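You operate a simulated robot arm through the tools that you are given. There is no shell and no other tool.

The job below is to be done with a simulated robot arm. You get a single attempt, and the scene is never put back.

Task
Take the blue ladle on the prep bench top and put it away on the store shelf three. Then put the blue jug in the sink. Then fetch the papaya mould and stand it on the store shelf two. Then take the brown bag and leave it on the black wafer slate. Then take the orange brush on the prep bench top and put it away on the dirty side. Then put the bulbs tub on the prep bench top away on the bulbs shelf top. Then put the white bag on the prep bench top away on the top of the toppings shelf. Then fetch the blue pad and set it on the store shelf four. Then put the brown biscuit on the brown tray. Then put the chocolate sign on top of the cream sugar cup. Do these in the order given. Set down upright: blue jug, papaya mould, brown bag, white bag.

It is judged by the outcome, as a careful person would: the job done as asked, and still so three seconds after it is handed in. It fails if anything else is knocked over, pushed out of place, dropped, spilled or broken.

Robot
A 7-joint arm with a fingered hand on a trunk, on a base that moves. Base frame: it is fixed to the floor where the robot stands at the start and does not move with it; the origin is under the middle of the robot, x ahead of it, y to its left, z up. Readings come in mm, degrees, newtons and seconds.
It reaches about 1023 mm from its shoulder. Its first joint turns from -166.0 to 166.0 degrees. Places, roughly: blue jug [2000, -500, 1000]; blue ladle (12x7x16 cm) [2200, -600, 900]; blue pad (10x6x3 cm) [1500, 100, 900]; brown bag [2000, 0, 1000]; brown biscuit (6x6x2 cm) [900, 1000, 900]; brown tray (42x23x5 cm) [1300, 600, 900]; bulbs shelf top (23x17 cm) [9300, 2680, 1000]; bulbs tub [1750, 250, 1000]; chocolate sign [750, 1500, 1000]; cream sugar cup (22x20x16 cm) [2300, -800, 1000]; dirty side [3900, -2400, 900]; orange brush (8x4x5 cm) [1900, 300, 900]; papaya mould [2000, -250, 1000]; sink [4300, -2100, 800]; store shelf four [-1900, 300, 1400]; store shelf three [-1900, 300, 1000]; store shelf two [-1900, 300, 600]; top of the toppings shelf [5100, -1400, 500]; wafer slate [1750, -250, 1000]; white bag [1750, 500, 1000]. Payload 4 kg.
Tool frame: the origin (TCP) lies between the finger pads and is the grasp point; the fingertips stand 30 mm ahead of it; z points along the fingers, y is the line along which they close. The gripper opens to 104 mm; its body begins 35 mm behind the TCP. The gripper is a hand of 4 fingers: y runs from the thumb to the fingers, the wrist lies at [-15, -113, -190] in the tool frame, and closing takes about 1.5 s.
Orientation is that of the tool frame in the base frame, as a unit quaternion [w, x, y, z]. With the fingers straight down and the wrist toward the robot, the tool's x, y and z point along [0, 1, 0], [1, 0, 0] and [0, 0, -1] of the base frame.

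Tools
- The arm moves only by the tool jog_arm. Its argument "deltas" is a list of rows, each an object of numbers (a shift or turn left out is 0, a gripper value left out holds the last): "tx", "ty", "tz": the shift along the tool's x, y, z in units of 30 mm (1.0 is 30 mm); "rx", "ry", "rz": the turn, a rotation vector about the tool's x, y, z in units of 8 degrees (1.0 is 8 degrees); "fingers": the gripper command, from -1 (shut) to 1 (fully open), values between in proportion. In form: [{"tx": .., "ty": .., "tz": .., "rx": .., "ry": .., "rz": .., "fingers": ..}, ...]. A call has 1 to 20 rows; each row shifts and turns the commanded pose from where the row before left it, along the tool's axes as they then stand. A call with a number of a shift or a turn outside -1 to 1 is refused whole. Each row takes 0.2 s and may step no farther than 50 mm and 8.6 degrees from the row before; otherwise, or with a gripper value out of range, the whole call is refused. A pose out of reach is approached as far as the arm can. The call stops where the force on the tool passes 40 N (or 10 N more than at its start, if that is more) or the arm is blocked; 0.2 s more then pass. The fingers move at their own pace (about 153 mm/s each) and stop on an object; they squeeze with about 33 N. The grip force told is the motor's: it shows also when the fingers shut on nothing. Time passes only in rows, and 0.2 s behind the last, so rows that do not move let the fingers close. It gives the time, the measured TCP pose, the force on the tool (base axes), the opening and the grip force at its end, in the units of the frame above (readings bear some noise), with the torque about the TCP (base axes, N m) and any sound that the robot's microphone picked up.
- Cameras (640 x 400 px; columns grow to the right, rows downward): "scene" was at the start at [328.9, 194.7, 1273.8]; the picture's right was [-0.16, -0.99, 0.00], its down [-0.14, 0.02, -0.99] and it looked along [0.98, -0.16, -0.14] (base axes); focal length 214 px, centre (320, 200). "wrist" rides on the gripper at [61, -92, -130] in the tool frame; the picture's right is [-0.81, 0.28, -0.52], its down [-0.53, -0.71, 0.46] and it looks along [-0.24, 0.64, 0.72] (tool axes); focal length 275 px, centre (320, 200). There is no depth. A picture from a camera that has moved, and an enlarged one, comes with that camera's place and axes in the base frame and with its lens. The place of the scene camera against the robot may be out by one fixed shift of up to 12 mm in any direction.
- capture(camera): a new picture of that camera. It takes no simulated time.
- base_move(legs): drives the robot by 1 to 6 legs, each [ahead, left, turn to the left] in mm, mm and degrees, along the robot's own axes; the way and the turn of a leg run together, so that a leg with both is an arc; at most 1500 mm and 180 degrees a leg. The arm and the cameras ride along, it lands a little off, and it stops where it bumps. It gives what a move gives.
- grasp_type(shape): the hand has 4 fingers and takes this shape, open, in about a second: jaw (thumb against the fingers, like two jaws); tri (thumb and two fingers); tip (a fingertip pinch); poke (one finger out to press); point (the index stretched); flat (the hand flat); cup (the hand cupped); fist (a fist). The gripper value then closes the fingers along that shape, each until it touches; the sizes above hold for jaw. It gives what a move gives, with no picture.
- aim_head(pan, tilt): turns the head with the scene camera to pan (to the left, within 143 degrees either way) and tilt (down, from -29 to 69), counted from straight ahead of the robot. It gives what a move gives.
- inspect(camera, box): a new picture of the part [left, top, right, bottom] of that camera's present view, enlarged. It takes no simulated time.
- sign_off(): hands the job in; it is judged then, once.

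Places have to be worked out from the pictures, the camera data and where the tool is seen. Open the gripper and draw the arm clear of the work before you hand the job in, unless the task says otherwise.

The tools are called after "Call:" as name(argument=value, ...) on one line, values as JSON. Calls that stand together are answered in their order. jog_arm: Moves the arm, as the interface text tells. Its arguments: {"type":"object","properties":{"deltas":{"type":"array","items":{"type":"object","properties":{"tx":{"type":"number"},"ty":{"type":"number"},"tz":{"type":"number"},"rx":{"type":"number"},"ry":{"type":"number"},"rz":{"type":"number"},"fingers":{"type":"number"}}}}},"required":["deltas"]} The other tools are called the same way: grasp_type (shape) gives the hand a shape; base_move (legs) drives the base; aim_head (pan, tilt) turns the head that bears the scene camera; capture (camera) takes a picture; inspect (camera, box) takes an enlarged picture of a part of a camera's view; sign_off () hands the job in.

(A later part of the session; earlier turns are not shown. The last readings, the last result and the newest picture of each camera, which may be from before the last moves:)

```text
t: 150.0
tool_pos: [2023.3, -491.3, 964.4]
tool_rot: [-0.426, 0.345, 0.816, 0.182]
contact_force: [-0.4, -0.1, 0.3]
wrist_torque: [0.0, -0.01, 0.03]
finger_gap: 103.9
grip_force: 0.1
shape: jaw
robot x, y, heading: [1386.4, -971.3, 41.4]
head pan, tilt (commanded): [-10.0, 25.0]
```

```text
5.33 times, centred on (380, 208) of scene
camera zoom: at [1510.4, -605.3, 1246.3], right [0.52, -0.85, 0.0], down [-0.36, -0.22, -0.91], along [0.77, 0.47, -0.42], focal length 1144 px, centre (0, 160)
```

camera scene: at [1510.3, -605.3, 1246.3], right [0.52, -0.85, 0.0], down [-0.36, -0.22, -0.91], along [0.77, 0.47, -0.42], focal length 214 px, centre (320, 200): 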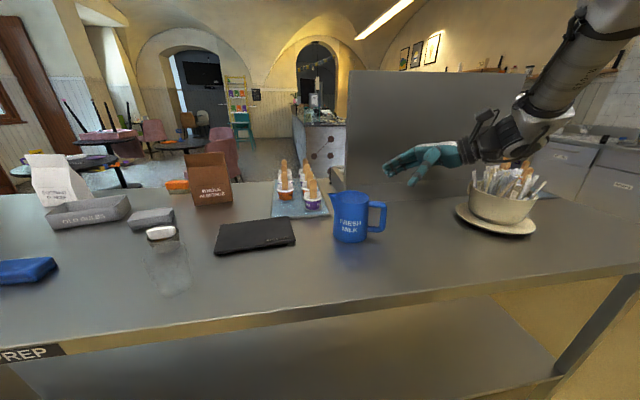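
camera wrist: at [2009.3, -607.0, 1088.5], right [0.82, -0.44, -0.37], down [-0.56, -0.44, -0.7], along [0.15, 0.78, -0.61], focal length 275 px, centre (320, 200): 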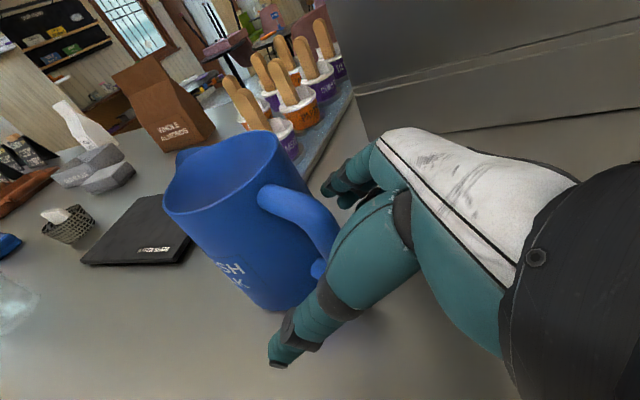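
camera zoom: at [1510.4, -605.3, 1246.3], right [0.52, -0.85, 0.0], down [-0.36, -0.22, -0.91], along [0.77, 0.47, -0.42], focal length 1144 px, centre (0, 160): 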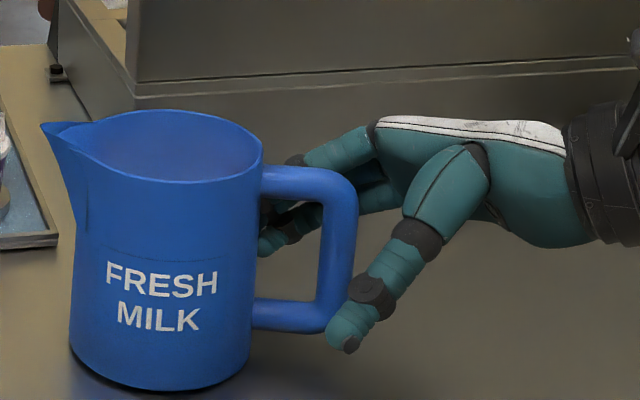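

Fingers are behind the handle and the thumb in front, with the bar centred. I close the hand.

Call:
jog_arm(deltas=[{"fingers": 0.3}, {"fingers": -0.3}, {"fingers": -1}, {}, {}, {}, {}, {}, {}, {}])

Call:
capture(camera="wrist")

Call:
inspect(camera="scene", box=[320, 170, 440, 245])

```text
t: 152.2
tool_pos: [2024.7, -491.3, 963.9]
tool_rot: [-0.427, 0.344, 0.816, 0.182]
contact_force: [0.4, 0.3, 1.5]
wrist_torque: [0.08, -0.06, -0.02]
finger_gap: 0.1
grip_force: 32.4
shape: jaw
robot x, y, heading: [1386.3, -970.8, 41.2]
head pan, tilt (commanded): [-10.0, 25.0]
```

```text
taken
camera wrist: at [2009.5, -607.2, 1088.7], right [0.82, -0.44, -0.37], down [-0.56, -0.44, -0.7], along [0.15, 0.78, -0.61], focal length 275 px, centre (320, 200)
```

wrist: 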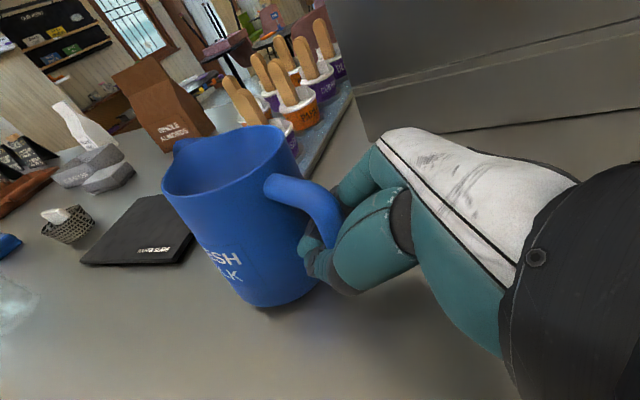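

```text
5.33 times, centred on (380, 208) of scene
camera zoom: at [1510.3, -605.4, 1246.3], right [0.52, -0.85, 0.0], down [-0.36, -0.22, -0.91], along [0.77, 0.47, -0.42], focal length 1144 px, centre (0, 160)
```

zoom: 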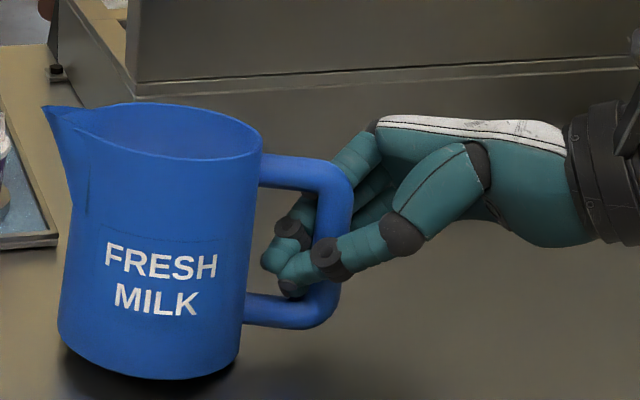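

The fingertips met through the handle opening, so the bar is caged in the hand. I test with a very small slow lift (about 10 mm) and watch the jug's tilt.

Call:
jog_arm(deltas=[{"tx": 0.09, "tz": -0.063}, {"tx": 0.09, "tz": -0.063}, {"tx": 0.09, "tz": -0.063}, {}])

Call:
inspect(camera="scene", box=[320, 170, 440, 245])

Call:
inspect(camera="wrist", box=[150, 100, 390, 330])

```text
t: 153.2
tool_pos: [2023.4, -491.9, 973.9]
tool_rot: [-0.426, 0.345, 0.816, 0.182]
contact_force: [0.3, 0.5, -1.0]
wrist_torque: [-0.03, -0.03, 0.01]
finger_gap: 0.0
grip_force: 32.8
shape: jaw
robot x, y, heading: [1383.9, -972.1, 41.0]
head pan, tilt (commanded): [-10.0, 25.0]
```

```text
5.33 times, centred on (380, 208) of scene
camera zoom: at [1510.4, -605.3, 1246.3], right [0.52, -0.85, 0.0], down [-0.36, -0.22, -0.91], along [0.77, 0.47, -0.42], focal length 1144 px, centre (0, 160)
```

zoom: 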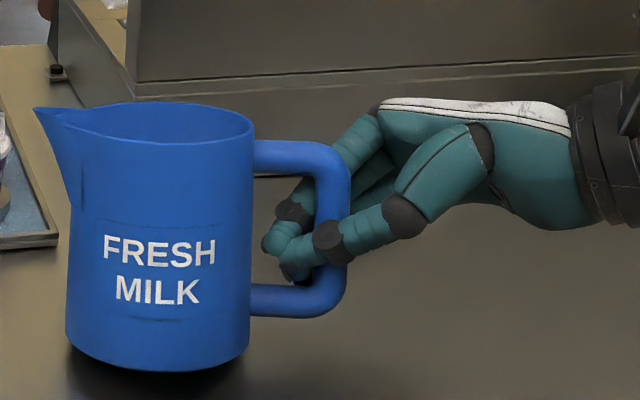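

```text
1.74 times, centred on (270, 215) of wrist
camera zoom: at [2009.3, -607.0, 1098.1], right [0.82, -0.44, -0.37], down [-0.56, -0.44, -0.7], along [0.15, 0.78, -0.61], focal length 479 px, centre (407, 174)
```

zoom: 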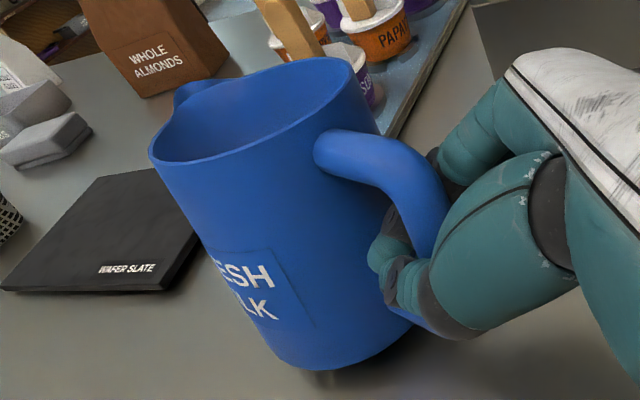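

The jug is held; it leans a little away from me but the milk is well below the rim. I lift another 25 mm to see how it hangs freely.

Call:
jog_arm(deltas=[{"tx": 0.11, "tz": -0.077}, {"tx": 0.11, "tz": -0.077}, {"tx": 0.11, "tz": -0.077}, {"tx": 0.11, "tz": -0.077}, {"tx": 0.11, "tz": -0.077}, {"tx": 0.11, "tz": -0.077}, {}, {}])

Call:
inspect(camera="scene", box=[320, 150, 440, 245])

Call:
inspect(camera="wrist", box=[150, 100, 390, 330])

```text
t: 155.0
tool_pos: [2023.5, -490.9, 997.9]
tool_rot: [-0.426, 0.344, 0.816, 0.183]
contact_force: [-0.1, 0.0, -1.1]
wrist_torque: [-0.06, -0.05, -0.02]
finger_gap: 0.0
grip_force: 33.0
shape: jaw
robot x, y, heading: [1384.1, -970.9, 41.5]
head pan, tilt (commanded): [-10.0, 25.0]
```

```text
4.21 times, centred on (380, 198) of scene
camera zoom: at [1510.4, -605.3, 1246.3], right [0.52, -0.85, 0.0], down [-0.36, -0.22, -0.91], along [0.77, 0.47, -0.42], focal length 903 px, centre (67, 210)
```

zoom: 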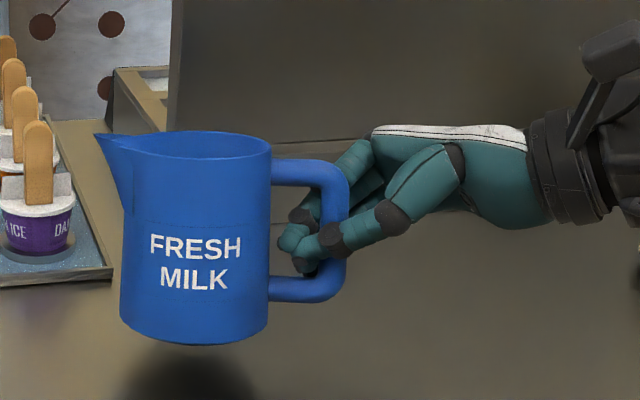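

```text
1.74 times, centred on (270, 215) of wrist
camera zoom: at [2009.0, -607.1, 1122.5], right [0.82, -0.44, -0.37], down [-0.56, -0.44, -0.7], along [0.15, 0.78, -0.61], focal length 479 px, centre (407, 174)
```

zoom: 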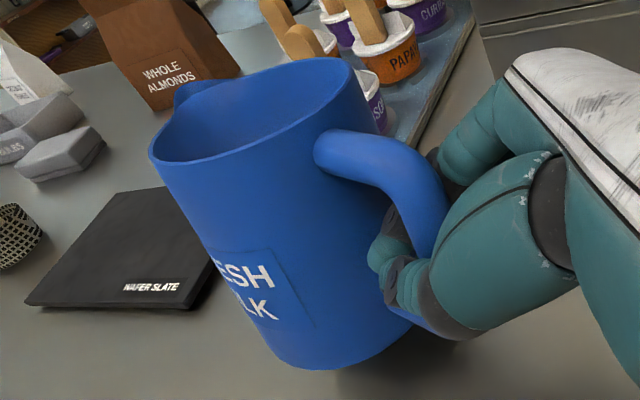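

The jug hangs level and firm, fully off the bench. I raise it 110 mm more and draw it back toward me slowly.

Call:
jog_arm(deltas=[{"tx": 0.3, "tz": -0.21}, {"tx": 0.43, "tz": -0.3}, {"tx": 0.43, "tz": -0.3}, {"tx": 0.43, "tz": -0.3}, {"tx": 0.43, "tz": -0.3}, {"tx": 0.43, "tz": -0.3}, {"tx": 0.43, "tz": -0.3}, {"ty": -0.4}, {"ty": -0.6}, {"ty": -0.6}, {"ty": -0.6}, {"ty": -0.6}, {"ty": -0.6}, {"ty": -0.6}, {"ty": -0.4}, {}])

Call:
capture(camera="scene")

```text
t: 158.4
tool_pos: [1928.9, -584.1, 1104.2]
tool_rot: [-0.427, 0.344, 0.816, 0.182]
contact_force: [0.0, -0.6, -1.1]
wrist_torque: [-0.05, -0.05, 0.03]
finger_gap: 0.0
grip_force: 32.7
shape: jaw
robot x, y, heading: [1386.6, -971.6, 41.2]
head pan, tilt (commanded): [-10.0, 25.0]
```

```text
taken
camera scene: at [1510.3, -605.3, 1246.3], right [0.52, -0.85, 0.0], down [-0.36, -0.22, -0.91], along [0.77, 0.47, -0.42], focal length 214 px, centre (320, 200)
```

scene: 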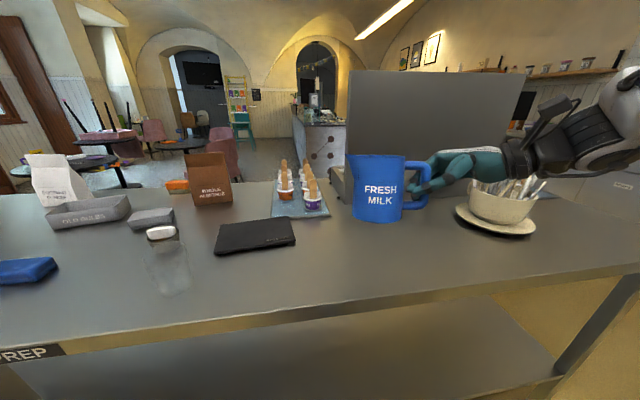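

The jug is steady. I back away from the bench, and look to the right to plan the route to the sink.

Call:
base_move(legs=[[-200, 0, 0], [0, -600, 0]])

Call:
aim_head(pan=-60, tilt=15)

Call:
capture(camera="scene")

```text
t: 163.0
tool_pos: [2171.6, -1155.7, 1101.9]
tool_rot: [-0.428, 0.34, 0.818, 0.18]
contact_force: [0.6, -0.5, -1.0]
wrist_torque: [-0.04, -0.02, 0.03]
finger_gap: 0.0
grip_force: 32.7
shape: jaw
robot x, y, heading: [1633.1, -1547.3, 41.9]
head pan, tilt (commanded): [-10.0, 25.0]
```

```text
t: 164.1
tool_pos: [2171.3, -1155.7, 1102.4]
tool_rot: [-0.428, 0.34, 0.818, 0.181]
contact_force: [0.3, 0.3, -1.2]
wrist_torque: [-0.05, -0.04, -0.02]
finger_gap: 0.0
grip_force: 33.2
shape: jaw
robot x, y, heading: [1637.4, -1551.5, 42.0]
head pan, tilt (commanded): [-60.0, 15.0]
```

```text
taken
camera scene: at [1765.6, -1259.4, 1262.5], right [-0.31, -0.95, 0.0], down [-0.25, 0.08, -0.97], along [0.92, -0.3, -0.26], focal length 214 px, centre (320, 200)
```

scene: 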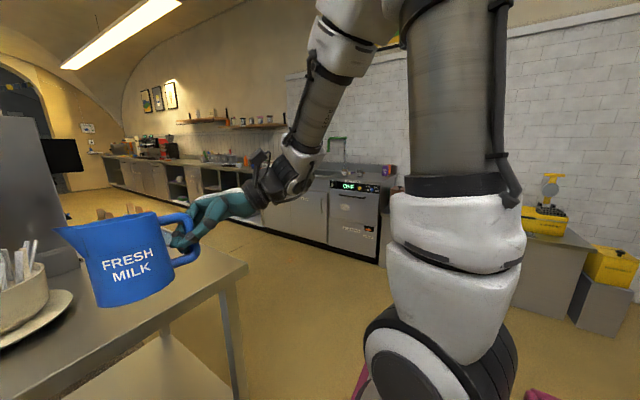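

Route is clear to the right. I slide past the bench end and turn right to face the sink wall.

Call:
base_move(legs=[[0, -800, 0], [0, 0, -90], [0, 900, 0]])

Call:
aim_head(pan=0, tilt=15)

Call:
capture(camera="scene")

```text
t: 176.5
tool_pos: [3220.6, -2062.5, 1103.0]
tool_rot: [-0.182, 0.814, 0.35, 0.427]
contact_force: [-0.5, 0.8, -1.2]
wrist_torque: [-0.04, 0.06, 0.01]
finger_gap: 0.0
grip_force: 33.4
shape: jaw
robot x, y, heading: [2806.4, -1537.0, -46.2]
head pan, tilt (commanded): [-60.0, 15.0]
```

```text
t: 177.8
tool_pos: [3219.5, -2063.3, 1101.5]
tool_rot: [-0.181, 0.814, 0.35, 0.427]
contact_force: [0.3, -0.4, -1.2]
wrist_torque: [-0.02, 0.04, 0.03]
finger_gap: 0.1
grip_force: 32.7
shape: jaw
robot x, y, heading: [2810.1, -1539.9, -46.3]
head pan, tilt (commanded): [0.0, 15.0]
```

```text
taken
camera scene: at [3181.6, -1630.1, 1262.5], right [-0.72, -0.69, 0.0], down [-0.18, 0.19, -0.97], along [0.67, -0.7, -0.26], focal length 214 px, centre (320, 200)
```

scene: 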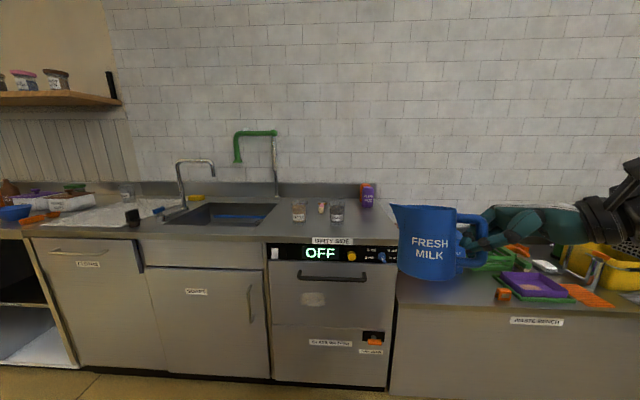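

The sink basin is straight ahead-left, with a faucet at its left and a green hose at the right-back. I square up to the wall and zoom in on the basin to pick a free spot.

Call:
base_move(legs=[[0, 300, -2.4]])

Call:
aim_head(pan=10, tilt=20)

Call:
capture(camera="scene")

Call:
inspect(camera="scene", box=[160, 100, 360, 225])

```text
t: 179.8
tool_pos: [3420.8, -1874.3, 1103.6]
tool_rot: [-0.173, 0.82, 0.334, 0.431]
contact_force: [0.0, 1.0, -1.4]
wrist_torque: [-0.04, 0.05, 0.0]
finger_gap: 0.2
grip_force: 32.6
shape: jaw
robot x, y, heading: [3030.1, -1333.1, -48.5]
head pan, tilt (commanded): [0.0, 15.0]
```

```text
t: 180.5
tool_pos: [3420.2, -1873.5, 1102.4]
tool_rot: [-0.173, 0.821, 0.334, 0.43]
contact_force: [-0.2, 0.1, -1.0]
wrist_torque: [-0.03, 0.08, 0.02]
finger_gap: 0.0
grip_force: 33.0
shape: jaw
robot x, y, heading: [3031.0, -1333.4, -48.8]
head pan, tilt (commanded): [10.0, 20.0]
```

```text
taken
camera scene: at [3410.5, -1428.5, 1254.4], right [-0.62, -0.78, 0.0], down [-0.27, 0.21, -0.94], along [0.73, -0.59, -0.34], focal length 214 px, centre (320, 200)
```

scene: 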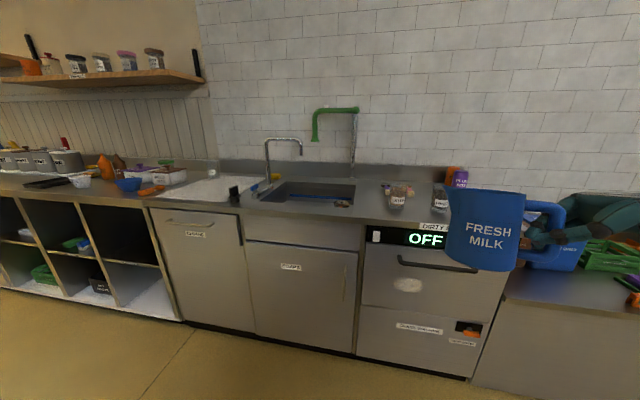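

```text
3.20 times, centred on (260, 162) of scene
camera zoom: at [3410.5, -1428.5, 1254.4], right [-0.62, -0.78, 0.0], down [-0.27, 0.21, -0.94], along [0.73, -0.59, -0.34], focal length 686 px, centre (512, 320)
```

zoom: 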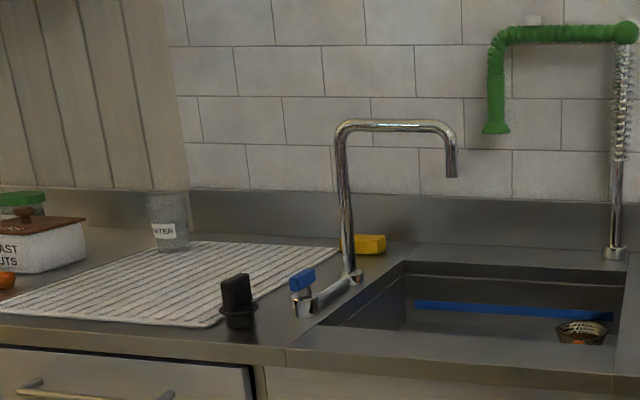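

The basin is clear; its middle is near (4300,-2070). To give the wrist room I'll set the jug in its left-back half, so I slide left and approach partway, then re-measure faucet and basin.

Call:
base_move(legs=[[0, 563, 0], [400, 0, 0]])

Call:
aim_head(pan=-15, tilt=25)

Call:
capture(camera="scene")

Call:
capture(camera="wrist")

```text
t: 185.9
tool_pos: [4117.9, -1788.9, 1101.7]
tool_rot: [-0.175, 0.819, 0.338, 0.429]
contact_force: [-0.2, 0.8, -1.0]
wrist_torque: [-0.04, 0.04, -0.01]
finger_gap: 0.0
grip_force: 32.6
shape: jaw
robot x, y, heading: [3723.5, -1249.4, -47.7]
head pan, tilt (commanded): [10.0, 20.0]
```

```text
t: 186.8
tool_pos: [4117.3, -1789.7, 1103.5]
tool_rot: [-0.175, 0.819, 0.338, 0.43]
contact_force: [-1.4, -0.2, -0.2]
wrist_torque: [-0.04, 0.03, 0.04]
finger_gap: 0.0
grip_force: 32.8
shape: jaw
robot x, y, heading: [3721.0, -1252.5, -48.0]
head pan, tilt (commanded): [-15.0, 25.0]
```

```text
taken
camera scene: at [4071.3, -1368.6, 1246.3], right [-0.89, -0.46, 0.0], down [-0.19, 0.38, -0.91], along [0.41, -0.81, -0.42], focal length 214 px, centre (320, 200)
```

scene: 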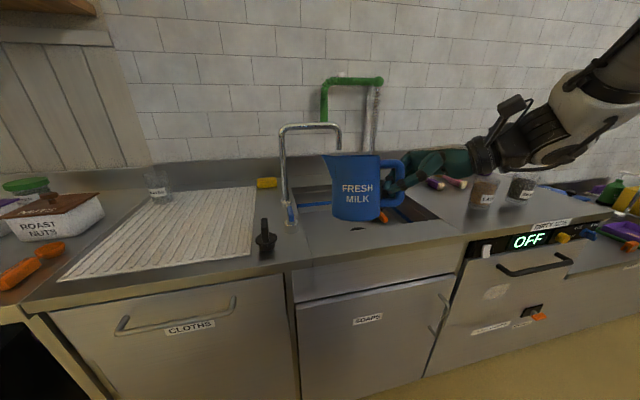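

```text
taken
camera wrist: at [4002.2, -1774.5, 1227.0], right [-0.43, -0.82, -0.37], down [-0.45, 0.55, -0.7], along [0.78, -0.14, -0.61], focal length 275 px, centre (320, 200)
```

wrist: 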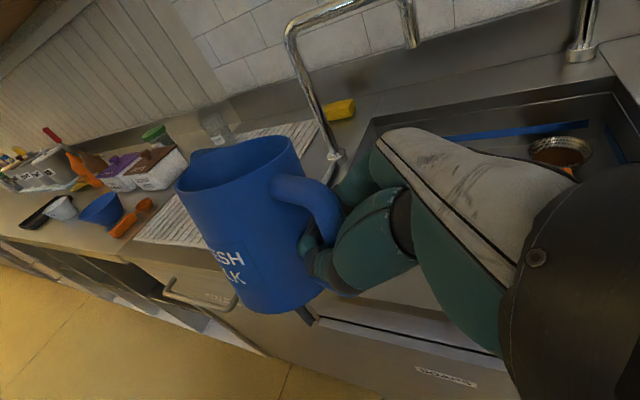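

Faucet tip is at about z 1085 near the basin middle. I zoom in the scene view to pin down the basin's left and back walls.

Call:
inspect(camera="scene", box=[260, 110, 460, 260])

Call:
inspect(camera="wrist", box=[280, 40, 640, 240])

```text
2.67 times, centred on (360, 185) of scene
camera zoom: at [4071.3, -1368.6, 1246.3], right [-0.89, -0.46, 0.0], down [-0.19, 0.38, -0.91], along [0.41, -0.81, -0.42], focal length 572 px, centre (213, 240)
```

zoom: 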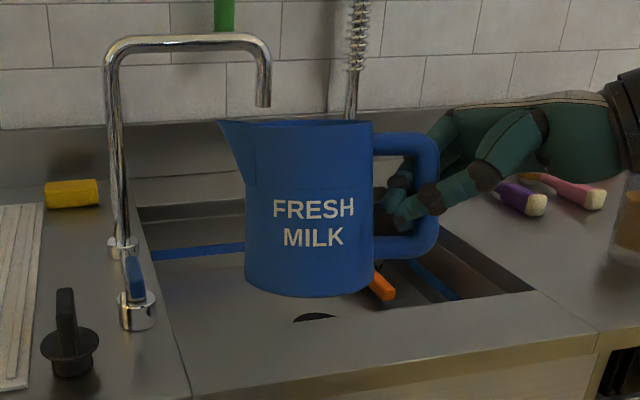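

```text
1.78 times, centred on (460, 140) of wrist
camera zoom: at [4002.2, -1774.5, 1227.0], right [-0.43, -0.82, -0.37], down [-0.45, 0.55, -0.7], along [0.78, -0.14, -0.61], focal length 489 px, centre (71, 307)
```

zoom: 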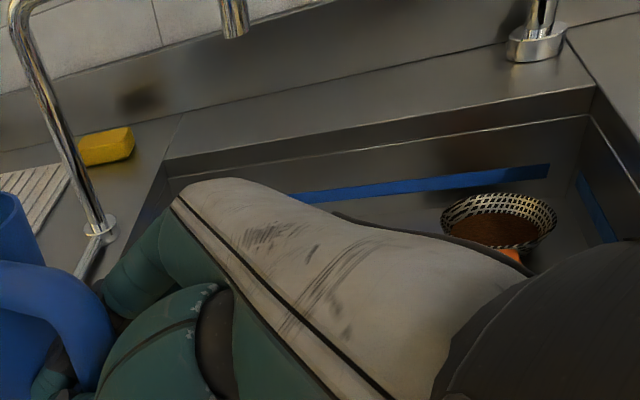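

Basin inner size is roughly u 1656–2090 with a strainer in its right-back corner; the left-back half is free. I drive 180 mm closer, level the jug (it leans ~7° away), and lower it to just above counter height in front of the faucet.

Call:
base_move(legs=[[180, 0, 0]])

Call:
jog_arm(deltas=[{"rx": -0.17, "rz": -0.24}, {"rx": -0.17, "rz": -0.24}, {"rx": -0.16, "rz": -0.24}, {}])

Call:
inspect(camera="scene", box=[260, 110, 460, 260])

Call:
capture(camera="wrist")

```text
t: 188.2
tool_pos: [4235.5, -1922.2, 1101.4]
tool_rot: [-0.175, 0.819, 0.337, 0.43]
contact_force: [0.2, -0.3, -0.3]
wrist_torque: [0.0, 0.03, -0.02]
finger_gap: 0.0
grip_force: 33.2
shape: jaw
robot x, y, heading: [3843.6, -1382.0, -47.9]
head pan, tilt (commanded): [-15.0, 25.0]
```

```text
t: 189.2
tool_pos: [4235.9, -1922.4, 1102.6]
tool_rot: [-0.124, 0.806, 0.364, 0.45]
contact_force: [0.3, 0.2, -0.2]
wrist_torque: [-0.04, 0.04, 0.0]
finger_gap: 0.0
grip_force: 33.1
shape: jaw
robot x, y, heading: [3842.2, -1386.1, -48.1]
head pan, tilt (commanded): [-15.0, 25.0]
```

```text
2.67 times, centred on (360, 185) of scene
camera zoom: at [4190.4, -1501.8, 1246.3], right [-0.89, -0.45, 0.0], down [-0.19, 0.38, -0.91], along [0.41, -0.81, -0.42], focal length 572 px, centre (213, 240)
```

zoom: 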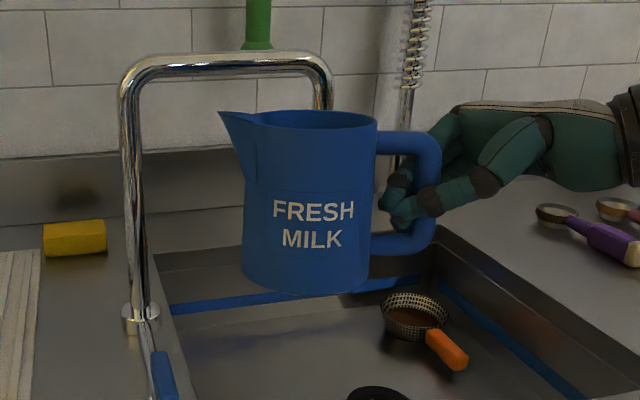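

```text
taken
camera wrist: at [4110.4, -1896.9, 1214.9], right [-0.41, -0.85, -0.33], down [-0.39, 0.49, -0.78], along [0.83, -0.19, -0.53], focal length 275 px, centre (320, 200)
```

wrist: 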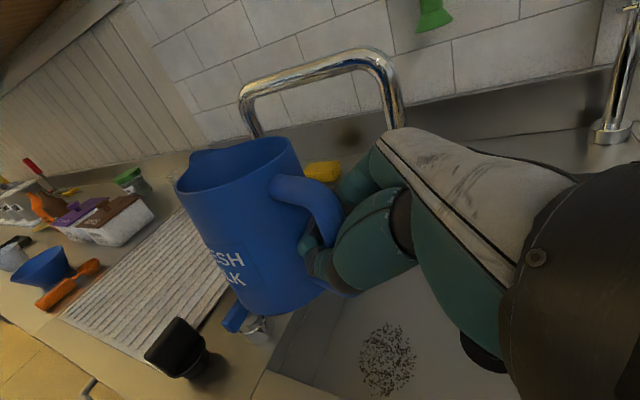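

The jug now looks upright over the basin's front edge. I lower it to about 25 mm above counter level and shift slightly right, away from the faucet lever.

Call:
jog_arm(deltas=[{"tx": -0.4, "ty": -0.06, "tz": 0.145}, {"tx": -0.4, "ty": -0.06, "tz": 0.145}, {"tx": -0.4, "ty": -0.06, "tz": 0.145}, {"tx": -0.4, "ty": -0.06, "tz": 0.145}, {"tx": -0.4, "ty": -0.06, "tz": 0.145}, {"tx": -0.4, "ty": -0.06, "tz": 0.145}, {"tx": -0.4, "ty": -0.06, "tz": 0.145}, {"tx": -0.4, "ty": -0.06, "tz": 0.145}, {"tx": -0.38, "ty": -0.06, "tz": 0.145}, {}])

Call:
inspect(camera="scene", box=[260, 110, 460, 260])

Call:
capture(camera="wrist")

```text
t: 191.4
tool_pos: [4212.9, -1941.8, 990.3]
tool_rot: [-0.123, 0.807, 0.364, 0.449]
contact_force: [0.9, 0.0, -1.3]
wrist_torque: [-0.03, 0.07, 0.01]
finger_gap: 0.0
grip_force: 32.8
shape: jaw
robot x, y, heading: [3842.4, -1382.6, -47.9]
head pan, tilt (commanded): [-15.0, 25.0]
```

```text
2.67 times, centred on (360, 185) of scene
camera zoom: at [4190.4, -1501.8, 1246.3], right [-0.89, -0.45, 0.0], down [-0.19, 0.38, -0.91], along [0.41, -0.81, -0.42], focal length 572 px, centre (213, 240)
```

zoom: 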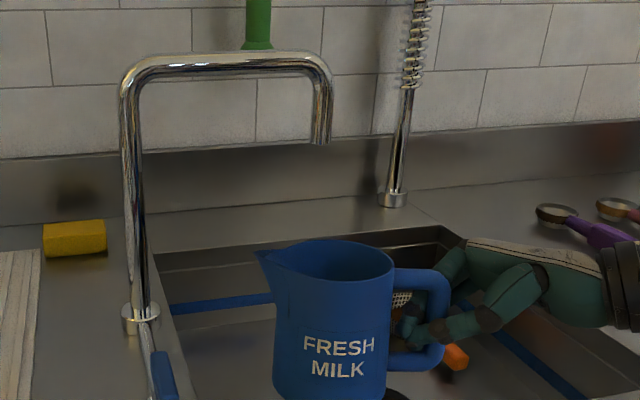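

```text
taken
camera wrist: at [4088.2, -1916.8, 1102.4], right [-0.41, -0.85, -0.33], down [-0.39, 0.49, -0.78], along [0.83, -0.19, -0.53], focal length 275 px, centre (320, 200)
```

wrist: 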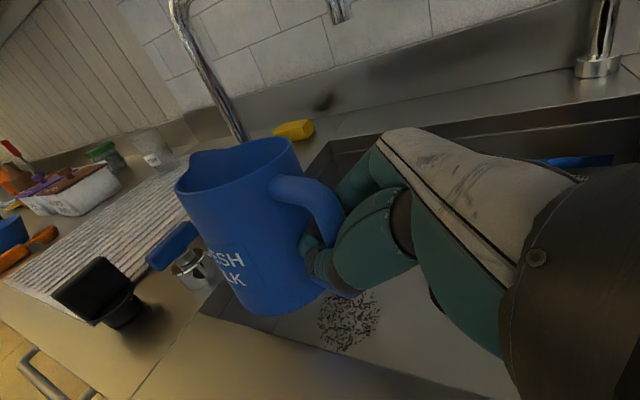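

Clear of the faucet so far. I aim the head lower and move the jug forward beneath the spout in two stages.

Call:
aim_head(pan=-15, tilt=35)

Call:
jog_arm(deltas=[{"tx": -0.08, "ty": 0.6}, {"tx": -0.08, "ty": 0.6}, {"tx": -0.08, "ty": 0.6}, {"tx": -0.08, "ty": 0.6}, {"tx": -0.08, "ty": 0.6}, {}])

Call:
inspect(camera="scene", box=[240, 50, 480, 230])

Call:
capture(camera="wrist")

```text
t: 192.2
tool_pos: [4214.3, -1941.3, 990.5]
tool_rot: [-0.125, 0.806, 0.363, 0.45]
contact_force: [-1.0, -0.5, -0.8]
wrist_torque: [-0.04, 0.05, 0.02]
finger_gap: 0.0
grip_force: 32.9
shape: jaw
robot x, y, heading: [3839.1, -1387.1, -48.2]
head pan, tilt (commanded): [-15.0, 35.0]
```

```text
t: 193.6
tool_pos: [4272.5, -2010.3, 992.6]
tool_rot: [-0.124, 0.806, 0.363, 0.45]
contact_force: [-0.1, 0.6, -1.1]
wrist_torque: [0.0, 0.07, -0.02]
finger_gap: 0.1
grip_force: 33.1
shape: jaw
robot x, y, heading: [3843.4, -1387.7, -47.9]
head pan, tilt (commanded): [-15.0, 35.0]
```

```text
2.22 times, centred on (360, 140) of scene
camera zoom: at [4188.6, -1498.2, 1230.5], right [-0.89, -0.45, 0.0], down [-0.26, 0.51, -0.82], along [0.37, -0.73, -0.57], focal length 477 px, centre (231, 333)
```

zoom: 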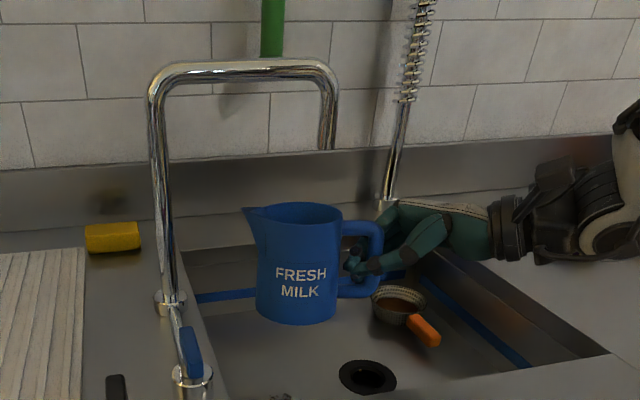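

```text
taken
camera wrist: at [4147.0, -1985.3, 1103.4], right [-0.41, -0.85, -0.33], down [-0.39, 0.49, -0.78], along [0.83, -0.19, -0.53], focal length 275 px, centre (320, 200)
```

wrist: 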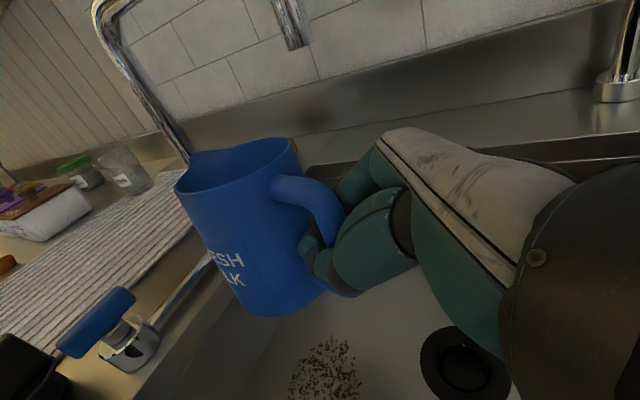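

The jug is over the basin with the spout above and behind it. I lower 50 mm inside the basin opening, then push it further back beneath the spout.

Call:
jog_arm(deltas=[{"tx": -0.34, "ty": -0.053, "tz": 0.235}, {"tx": -0.34, "ty": -0.053, "tz": 0.235}, {"tx": -0.34, "ty": -0.053, "tz": 0.235}, {"tx": -0.34, "ty": -0.053, "tz": 0.235}, {"tx": -0.095, "ty": 0.6}, {"tx": -0.095, "ty": 0.6}, {"tx": -0.095, "ty": 0.6}, {"tx": -0.095, "ty": 0.6}, {"tx": -0.095, "ty": 0.6}, {"tx": -0.095, "ty": 0.6}, {}])

Call:
inspect(camera="scene", box=[240, 50, 480, 230])

Call:
capture(camera="wrist")

```text
t: 196.0
tool_pos: [4341.6, -2094.8, 941.2]
tool_rot: [-0.125, 0.807, 0.363, 0.449]
contact_force: [-0.1, -0.3, -1.3]
wrist_torque: [-0.04, 0.05, 0.0]
finger_gap: 0.0
grip_force: 32.9
shape: jaw
robot x, y, heading: [3837.8, -1388.3, -48.0]
head pan, tilt (commanded): [-15.0, 35.0]
```

```text
2.22 times, centred on (360, 140) of scene
camera zoom: at [4188.6, -1498.2, 1230.5], right [-0.89, -0.45, 0.0], down [-0.26, 0.51, -0.82], along [0.37, -0.73, -0.57], focal length 477 px, centre (231, 333)
```

zoom: 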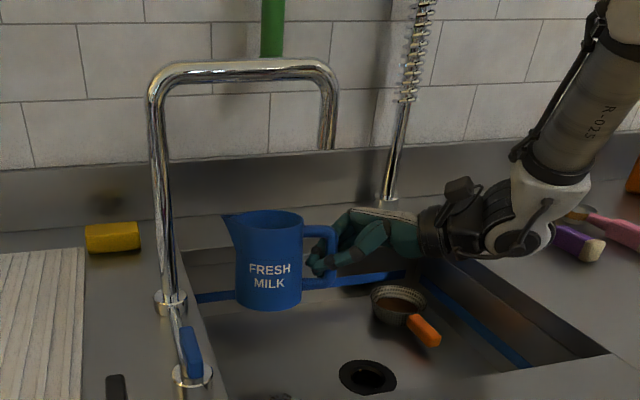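

```text
taken
camera wrist: at [4217.0, -2069.8, 1054.5], right [-0.41, -0.85, -0.33], down [-0.39, 0.49, -0.78], along [0.83, -0.19, -0.53], focal length 275 px, centre (320, 200)
```

wrist: 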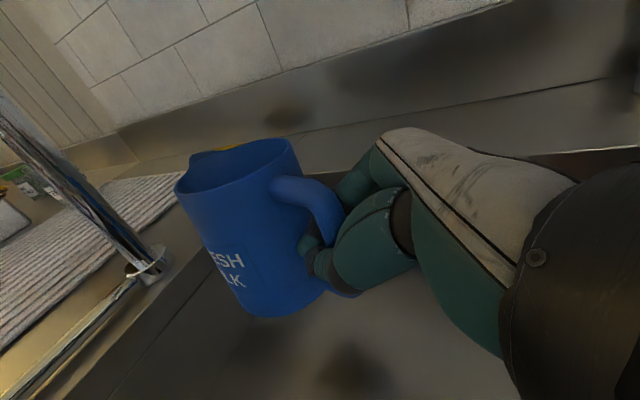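

The jug sits in the left-back of the basin, below the spout, with clear sides. I lower it slowly toward the bottom.

Call:
jog_arm(deltas=[{"tx": -0.272, "ty": -0.043, "tz": 0.188}, {"tx": -0.272, "ty": -0.043, "tz": 0.188}, {"tx": -0.272, "ty": -0.043, "tz": 0.188}, {"tx": -0.272, "ty": -0.043, "tz": 0.188}, {"tx": -0.272, "ty": -0.043, "tz": 0.188}, {}])

Call:
inspect(camera="scene", box=[240, 50, 480, 230])

```text
t: 197.4
tool_pos: [4340.8, -2096.0, 891.2]
tool_rot: [-0.124, 0.807, 0.364, 0.449]
contact_force: [-0.3, -0.2, -2.1]
wrist_torque: [0.03, 0.07, 0.0]
finger_gap: 0.1
grip_force: 33.4
shape: jaw
robot x, y, heading: [3840.3, -1386.9, -47.7]
head pan, tilt (commanded): [-15.0, 35.0]
```

```text
2.22 times, centred on (360, 140) of scene
camera zoom: at [4188.6, -1498.2, 1230.5], right [-0.89, -0.45, 0.0], down [-0.26, 0.51, -0.82], along [0.37, -0.73, -0.57], focal length 477 px, centre (231, 333)
```

zoom: 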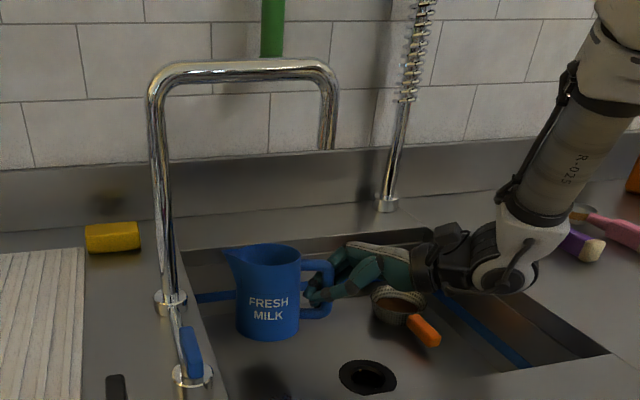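

Still descending freely. I continue in 5 mm steps until it touches the basin floor.

Call:
jog_arm(deltas=[{"tx": -0.136, "ty": -0.021, "tz": 0.094}, {"tx": -0.136, "ty": -0.021, "tz": 0.094}, {"tx": -0.136, "ty": -0.021, "tz": 0.094}, {}])

Call:
inspect(camera="scene", box=[300, 130, 460, 230])

```text
t: 198.4
tool_pos: [4342.3, -2094.1, 878.3]
tool_rot: [-0.123, 0.807, 0.364, 0.449]
contact_force: [-0.1, -1.5, -0.9]
wrist_torque: [0.0, 0.07, 0.0]
finger_gap: 0.0
grip_force: 32.9
shape: jaw
robot x, y, heading: [3839.9, -1384.1, -48.2]
head pan, tilt (commanded): [-15.0, 35.0]
```

```text
4.00 times, centred on (380, 180) of scene
camera zoom: at [4188.6, -1498.2, 1230.5], right [-0.89, -0.45, 0.0], down [-0.26, 0.51, -0.82], along [0.37, -0.73, -0.57], focal length 858 px, centre (80, 280)
```

zoom: 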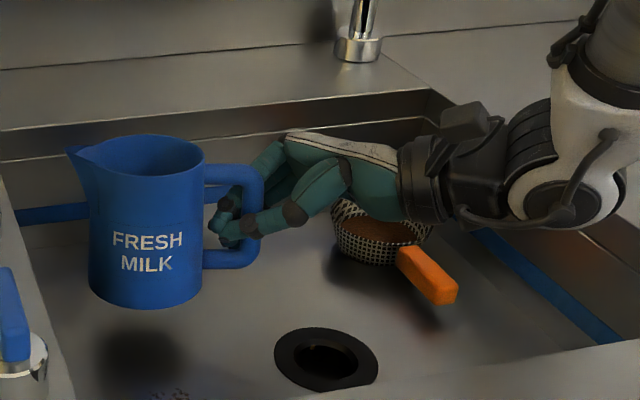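

From two camera views the basin floor is near z≈780, so about 30 mm remain. I keep lowering in small steps.

Call:
jog_arm(deltas=[{"tx": -0.136, "ty": -0.021, "tz": 0.094}, {"tx": -0.136, "ty": -0.021, "tz": 0.094}, {"tx": -0.136, "ty": -0.021, "tz": 0.094}, {"tx": -0.136, "ty": -0.021, "tz": 0.094}, {}])

Call:
inspect(camera="scene", box=[300, 130, 460, 230])

Call:
capture(camera="wrist")

```text
t: 199.6
tool_pos: [4340.6, -2095.3, 857.8]
tool_rot: [-0.124, 0.807, 0.363, 0.449]
contact_force: [-0.2, -0.1, -1.1]
wrist_torque: [-0.02, 0.07, -0.02]
finger_gap: 0.0
grip_force: 33.0
shape: jaw
robot x, y, heading: [3840.7, -1386.8, -48.0]
head pan, tilt (commanded): [-15.0, 35.0]
```

```text
4.00 times, centred on (380, 180) of scene
camera zoom: at [4188.6, -1498.2, 1230.5], right [-0.89, -0.45, 0.0], down [-0.26, 0.51, -0.82], along [0.37, -0.73, -0.57], focal length 858 px, centre (80, 280)
```

zoom: 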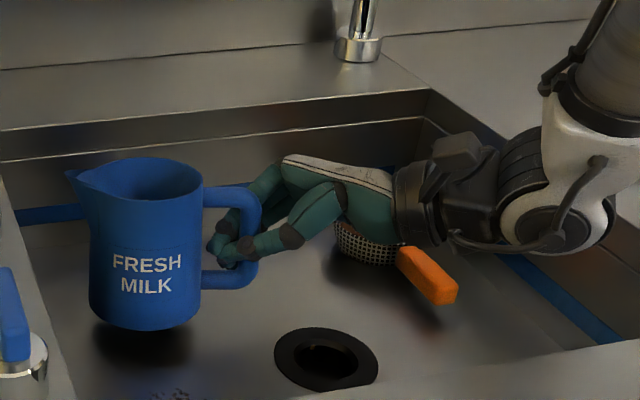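

```text
taken
camera wrist: at [4215.5, -2070.4, 969.2], right [-0.41, -0.85, -0.33], down [-0.39, 0.49, -0.78], along [0.83, -0.19, -0.53], focal length 275 px, centre (320, 200)
```

wrist: 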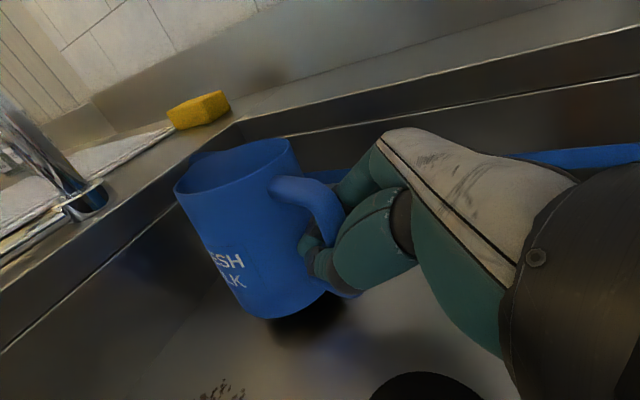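

The shadow is closing in; about 15–20 mm to go. I continue gently.

Call:
jog_arm(deltas=[{"tx": -0.109, "ty": -0.017, "tz": 0.075}, {"tx": -0.109, "ty": -0.017, "tz": 0.075}, {"tx": -0.109, "ty": -0.017, "tz": 0.075}, {}])

Call:
inspect(camera="scene", box=[300, 130, 460, 230])

```text
t: 200.6
tool_pos: [4340.9, -2095.8, 843.2]
tool_rot: [-0.125, 0.807, 0.363, 0.449]
contact_force: [0.5, 0.2, -1.2]
wrist_torque: [-0.02, 0.05, -0.02]
finger_gap: 0.0
grip_force: 33.0
shape: jaw
robot x, y, heading: [3841.5, -1384.6, -48.1]
head pan, tilt (commanded): [-15.0, 35.0]
```

```text
4.00 times, centred on (380, 180) of scene
camera zoom: at [4188.6, -1498.2, 1230.5], right [-0.89, -0.45, 0.0], down [-0.26, 0.51, -0.82], along [0.37, -0.73, -0.57], focal length 858 px, centre (80, 280)
```

zoom: 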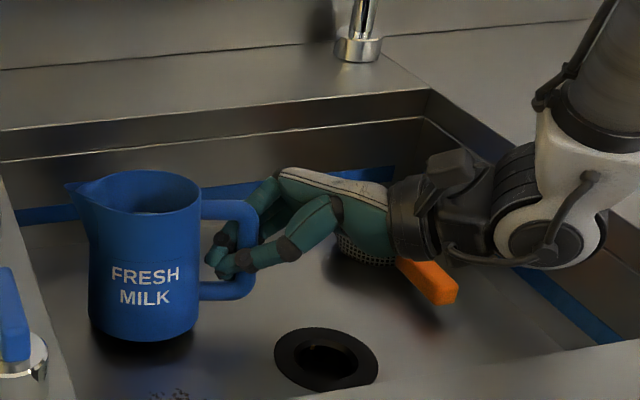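

Nearly down. A few more 3 mm steps watching for contact.

Call:
jog_arm(deltas=[{"tx": -0.082, "ty": -0.013, "tz": 0.056}, {"tx": -0.082, "ty": -0.013, "tz": 0.056}, {}])

Call:
inspect(camera="scene", box=[310, 150, 410, 225])

```text
t: 201.4
tool_pos: [4342.4, -2095.6, 839.8]
tool_rot: [-0.125, 0.807, 0.363, 0.449]
contact_force: [0.0, -0.6, 0.3]
wrist_torque: [-0.03, -0.02, -0.05]
finger_gap: 0.1
grip_force: 32.8
shape: jaw
robot x, y, heading: [3842.8, -1384.3, -48.0]
head pan, tilt (commanded): [-15.0, 35.0]
```

```text
5.33 times, centred on (360, 188) of scene
camera zoom: at [4188.5, -1498.2, 1230.5], right [-0.89, -0.45, 0.0], down [-0.26, 0.51, -0.82], along [0.37, -0.73, -0.57], focal length 1144 px, centre (107, 267)
```

zoom: 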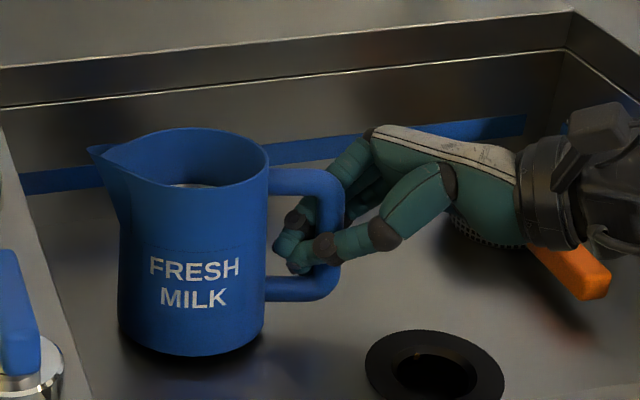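

The lift force is gone, so the jug stands on the basin floor, upright with the milk level. I open the hand and check that the jug stays put.

Call:
jog_arm(deltas=[{"fingers": -0.7}, {"fingers": -0.4}, {"fingers": 0}, {"fingers": 0.4}, {"fingers": 1}, {}, {}])

Call:
inspect(camera="scene", box=[310, 150, 410, 225])

Call:
capture(camera="wrist")

```text
t: 203.0
tool_pos: [4341.5, -2094.8, 839.4]
tool_rot: [-0.125, 0.807, 0.363, 0.45]
contact_force: [-0.3, 0.2, -0.2]
wrist_torque: [0.01, 0.0, -0.01]
finger_gap: 103.8
grip_force: 0.0
shape: jaw
robot x, y, heading: [3843.2, -1381.7, -47.8]
head pan, tilt (commanded): [-15.0, 35.0]
```

```text
5.33 times, centred on (360, 188) of scene
camera zoom: at [4188.5, -1498.2, 1230.5], right [-0.89, -0.45, 0.0], down [-0.26, 0.51, -0.82], along [0.37, -0.73, -0.57], focal length 1144 px, centre (107, 267)
```

zoom: 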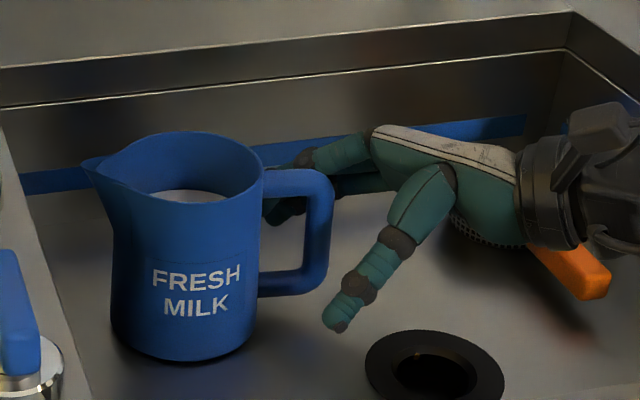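

```text
taken
camera wrist: at [4215.7, -2070.4, 951.5], right [-0.41, -0.85, -0.33], down [-0.39, 0.49, -0.78], along [0.83, -0.19, -0.53], focal length 275 px, centre (320, 200)
```

wrist: 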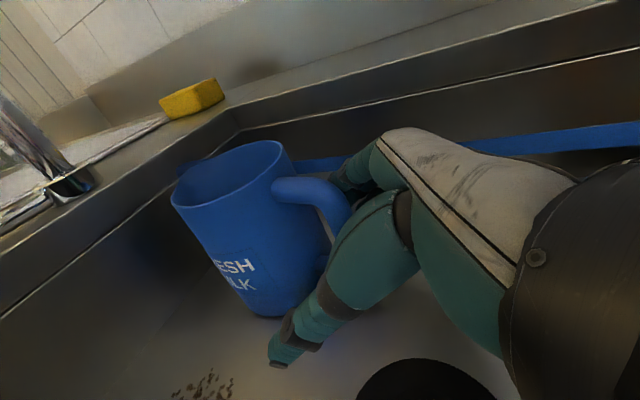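

The jug stands upright and undisturbed. I lift the open hand straight up out of the basin along the handle's sides.

Call:
jog_arm(deltas=[{"tx": 0.27, "ty": 0.043, "tz": -0.188}, {"tx": 0.4, "ty": 0.064, "tz": -0.282}, {"tx": 0.4, "ty": 0.064, "tz": -0.282}, {"tx": 0.4, "ty": 0.064, "tz": -0.282}, {"tx": 0.27, "ty": 0.043, "tz": -0.188}, {}])

Call:
inspect(camera="scene", box=[280, 100, 440, 225])

Call:
capture(camera="wrist")

```text
t: 204.4
tool_pos: [4341.3, -2095.6, 903.8]
tool_rot: [-0.125, 0.807, 0.363, 0.45]
contact_force: [0.4, -0.1, 0.0]
wrist_torque: [0.02, 0.05, 0.0]
finger_gap: 103.6
grip_force: 0.1
shape: jaw
robot x, y, heading: [3842.8, -1383.2, -48.0]
head pan, tilt (commanded): [-15.0, 35.0]
```

```text
3.20 times, centred on (360, 162) of scene
camera zoom: at [4188.5, -1498.2, 1230.5], right [-0.89, -0.45, 0.0], down [-0.26, 0.51, -0.82], along [0.37, -0.73, -0.57], focal length 686 px, centre (192, 320)
```

zoom: 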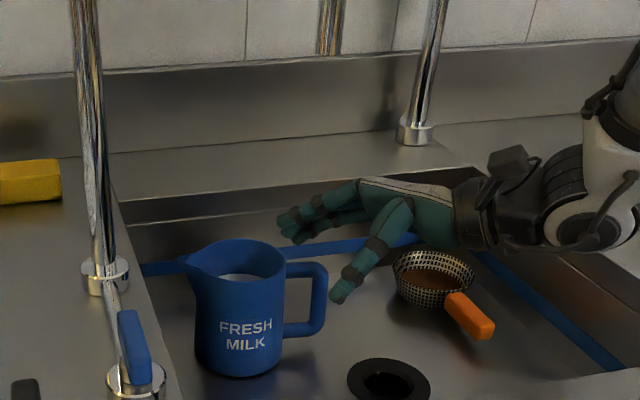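

```text
taken
camera wrist: at [4215.9, -2070.6, 1015.8], right [-0.41, -0.85, -0.33], down [-0.39, 0.49, -0.78], along [0.83, -0.19, -0.53], focal length 275 px, centre (320, 200)
```

wrist: 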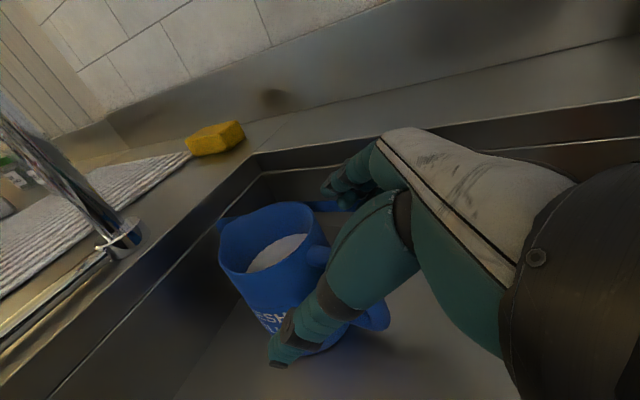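

The jug stands upright with milk inside, and the hand is above its handle. I rise a bit more and draw the arm back out over the counter.

Call:
jog_arm(deltas=[{"tx": 0.4, "ty": 0.064, "tz": -0.282}, {"tx": 0.4, "ty": 0.064, "tz": -0.282}, {"tx": 0.4, "ty": 0.064, "tz": -0.282}, {"tx": 0.4, "ty": 0.064, "tz": -0.282}, {"tx": 0.4, "ty": 0.064, "tz": -0.282}, {"tx": 0.12, "ty": -0.85}, {"tx": 0.12, "ty": -0.85}, {"tx": 0.12, "ty": -0.85}, {"tx": 0.12, "ty": -0.85}, {"tx": 0.12, "ty": -0.85}, {"tx": 0.12, "ty": -0.85}, {"tx": 0.12, "ty": -0.85}, {"tx": 0.12, "ty": -0.85}, {"tx": 0.12, "ty": -0.85}, {"tx": 0.5, "tz": -0.3}, {"tx": 0.5, "tz": -0.3}, {"tx": 0.5, "tz": -0.3}])

Call:
capture(camera="scene")

```text
t: 208.0
tool_pos: [4192.0, -1925.3, 1028.1]
tool_rot: [-0.125, 0.807, 0.363, 0.449]
contact_force: [-0.3, -0.2, 0.3]
wrist_torque: [0.04, 0.01, 0.01]
finger_gap: 103.9
grip_force: 0.1
shape: jaw
out of reach, approached as far as the arm can: row 14
robot x, y, heading: [3842.1, -1383.5, -48.0]
head pan, tilt (commanded): [-15.0, 35.0]
```

```text
taken
camera scene: at [4188.5, -1498.4, 1230.5], right [-0.89, -0.45, 0.0], down [-0.26, 0.51, -0.82], along [0.37, -0.73, -0.57], focal length 214 px, centre (320, 200)
```

scene: 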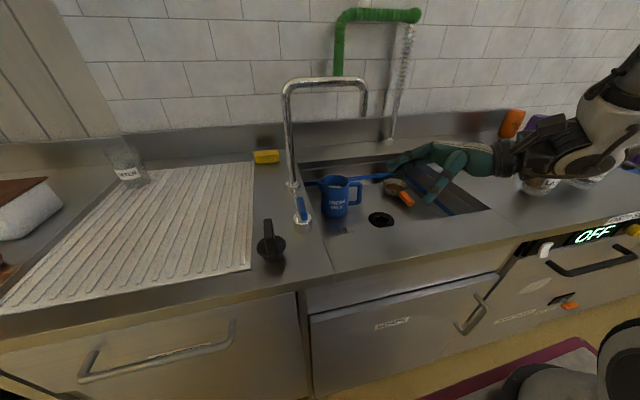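

The jug is done. Next the papaya mould: I back away from the sink, return to the aisle, turn to face the prep bench and slide left to the ice cups.

Call:
base_move(legs=[[-450, 0, 0], [0, -1500, 0], [0, -230, 0], [0, 0, 90], [0, 1500, 0], [0, 150, 0]])

Call:
aim_head(pan=-15, tilt=25)

Call:
capture(camera="scene")

```text
t: 230.7
tool_pos: [1700.3, -562.7, 1028.3]
tool_rot: [-0.408, 0.307, 0.83, 0.226]
contact_force: [0.6, -1.0, 0.3]
wrist_torque: [0.0, 0.0, -0.03]
finger_gap: 103.6
grip_force: 0.0
shape: jaw
robot x, y, heading: [1163.5, -921.6, 42.7]
head pan, tilt (commanded): [-15.0, 35.0]
```

```text
t: 231.4
tool_pos: [1699.0, -562.8, 1028.6]
tool_rot: [-0.408, 0.307, 0.83, 0.226]
contact_force: [0.1, -0.1, -0.5]
wrist_torque: [-0.03, 0.0, 0.0]
finger_gap: 103.8
grip_force: 0.2
shape: jaw
robot x, y, heading: [1165.5, -920.9, 42.9]
head pan, tilt (commanded): [-15.0, 25.0]
```

```text
taken
camera scene: at [1284.7, -558.7, 1246.3], right [0.47, -0.88, 0.0], down [-0.37, -0.2, -0.91], along [0.8, 0.42, -0.42], focal length 214 px, centre (320, 200)
```

scene: 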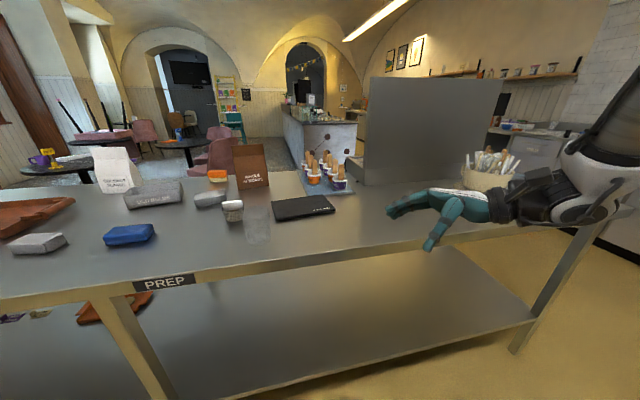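

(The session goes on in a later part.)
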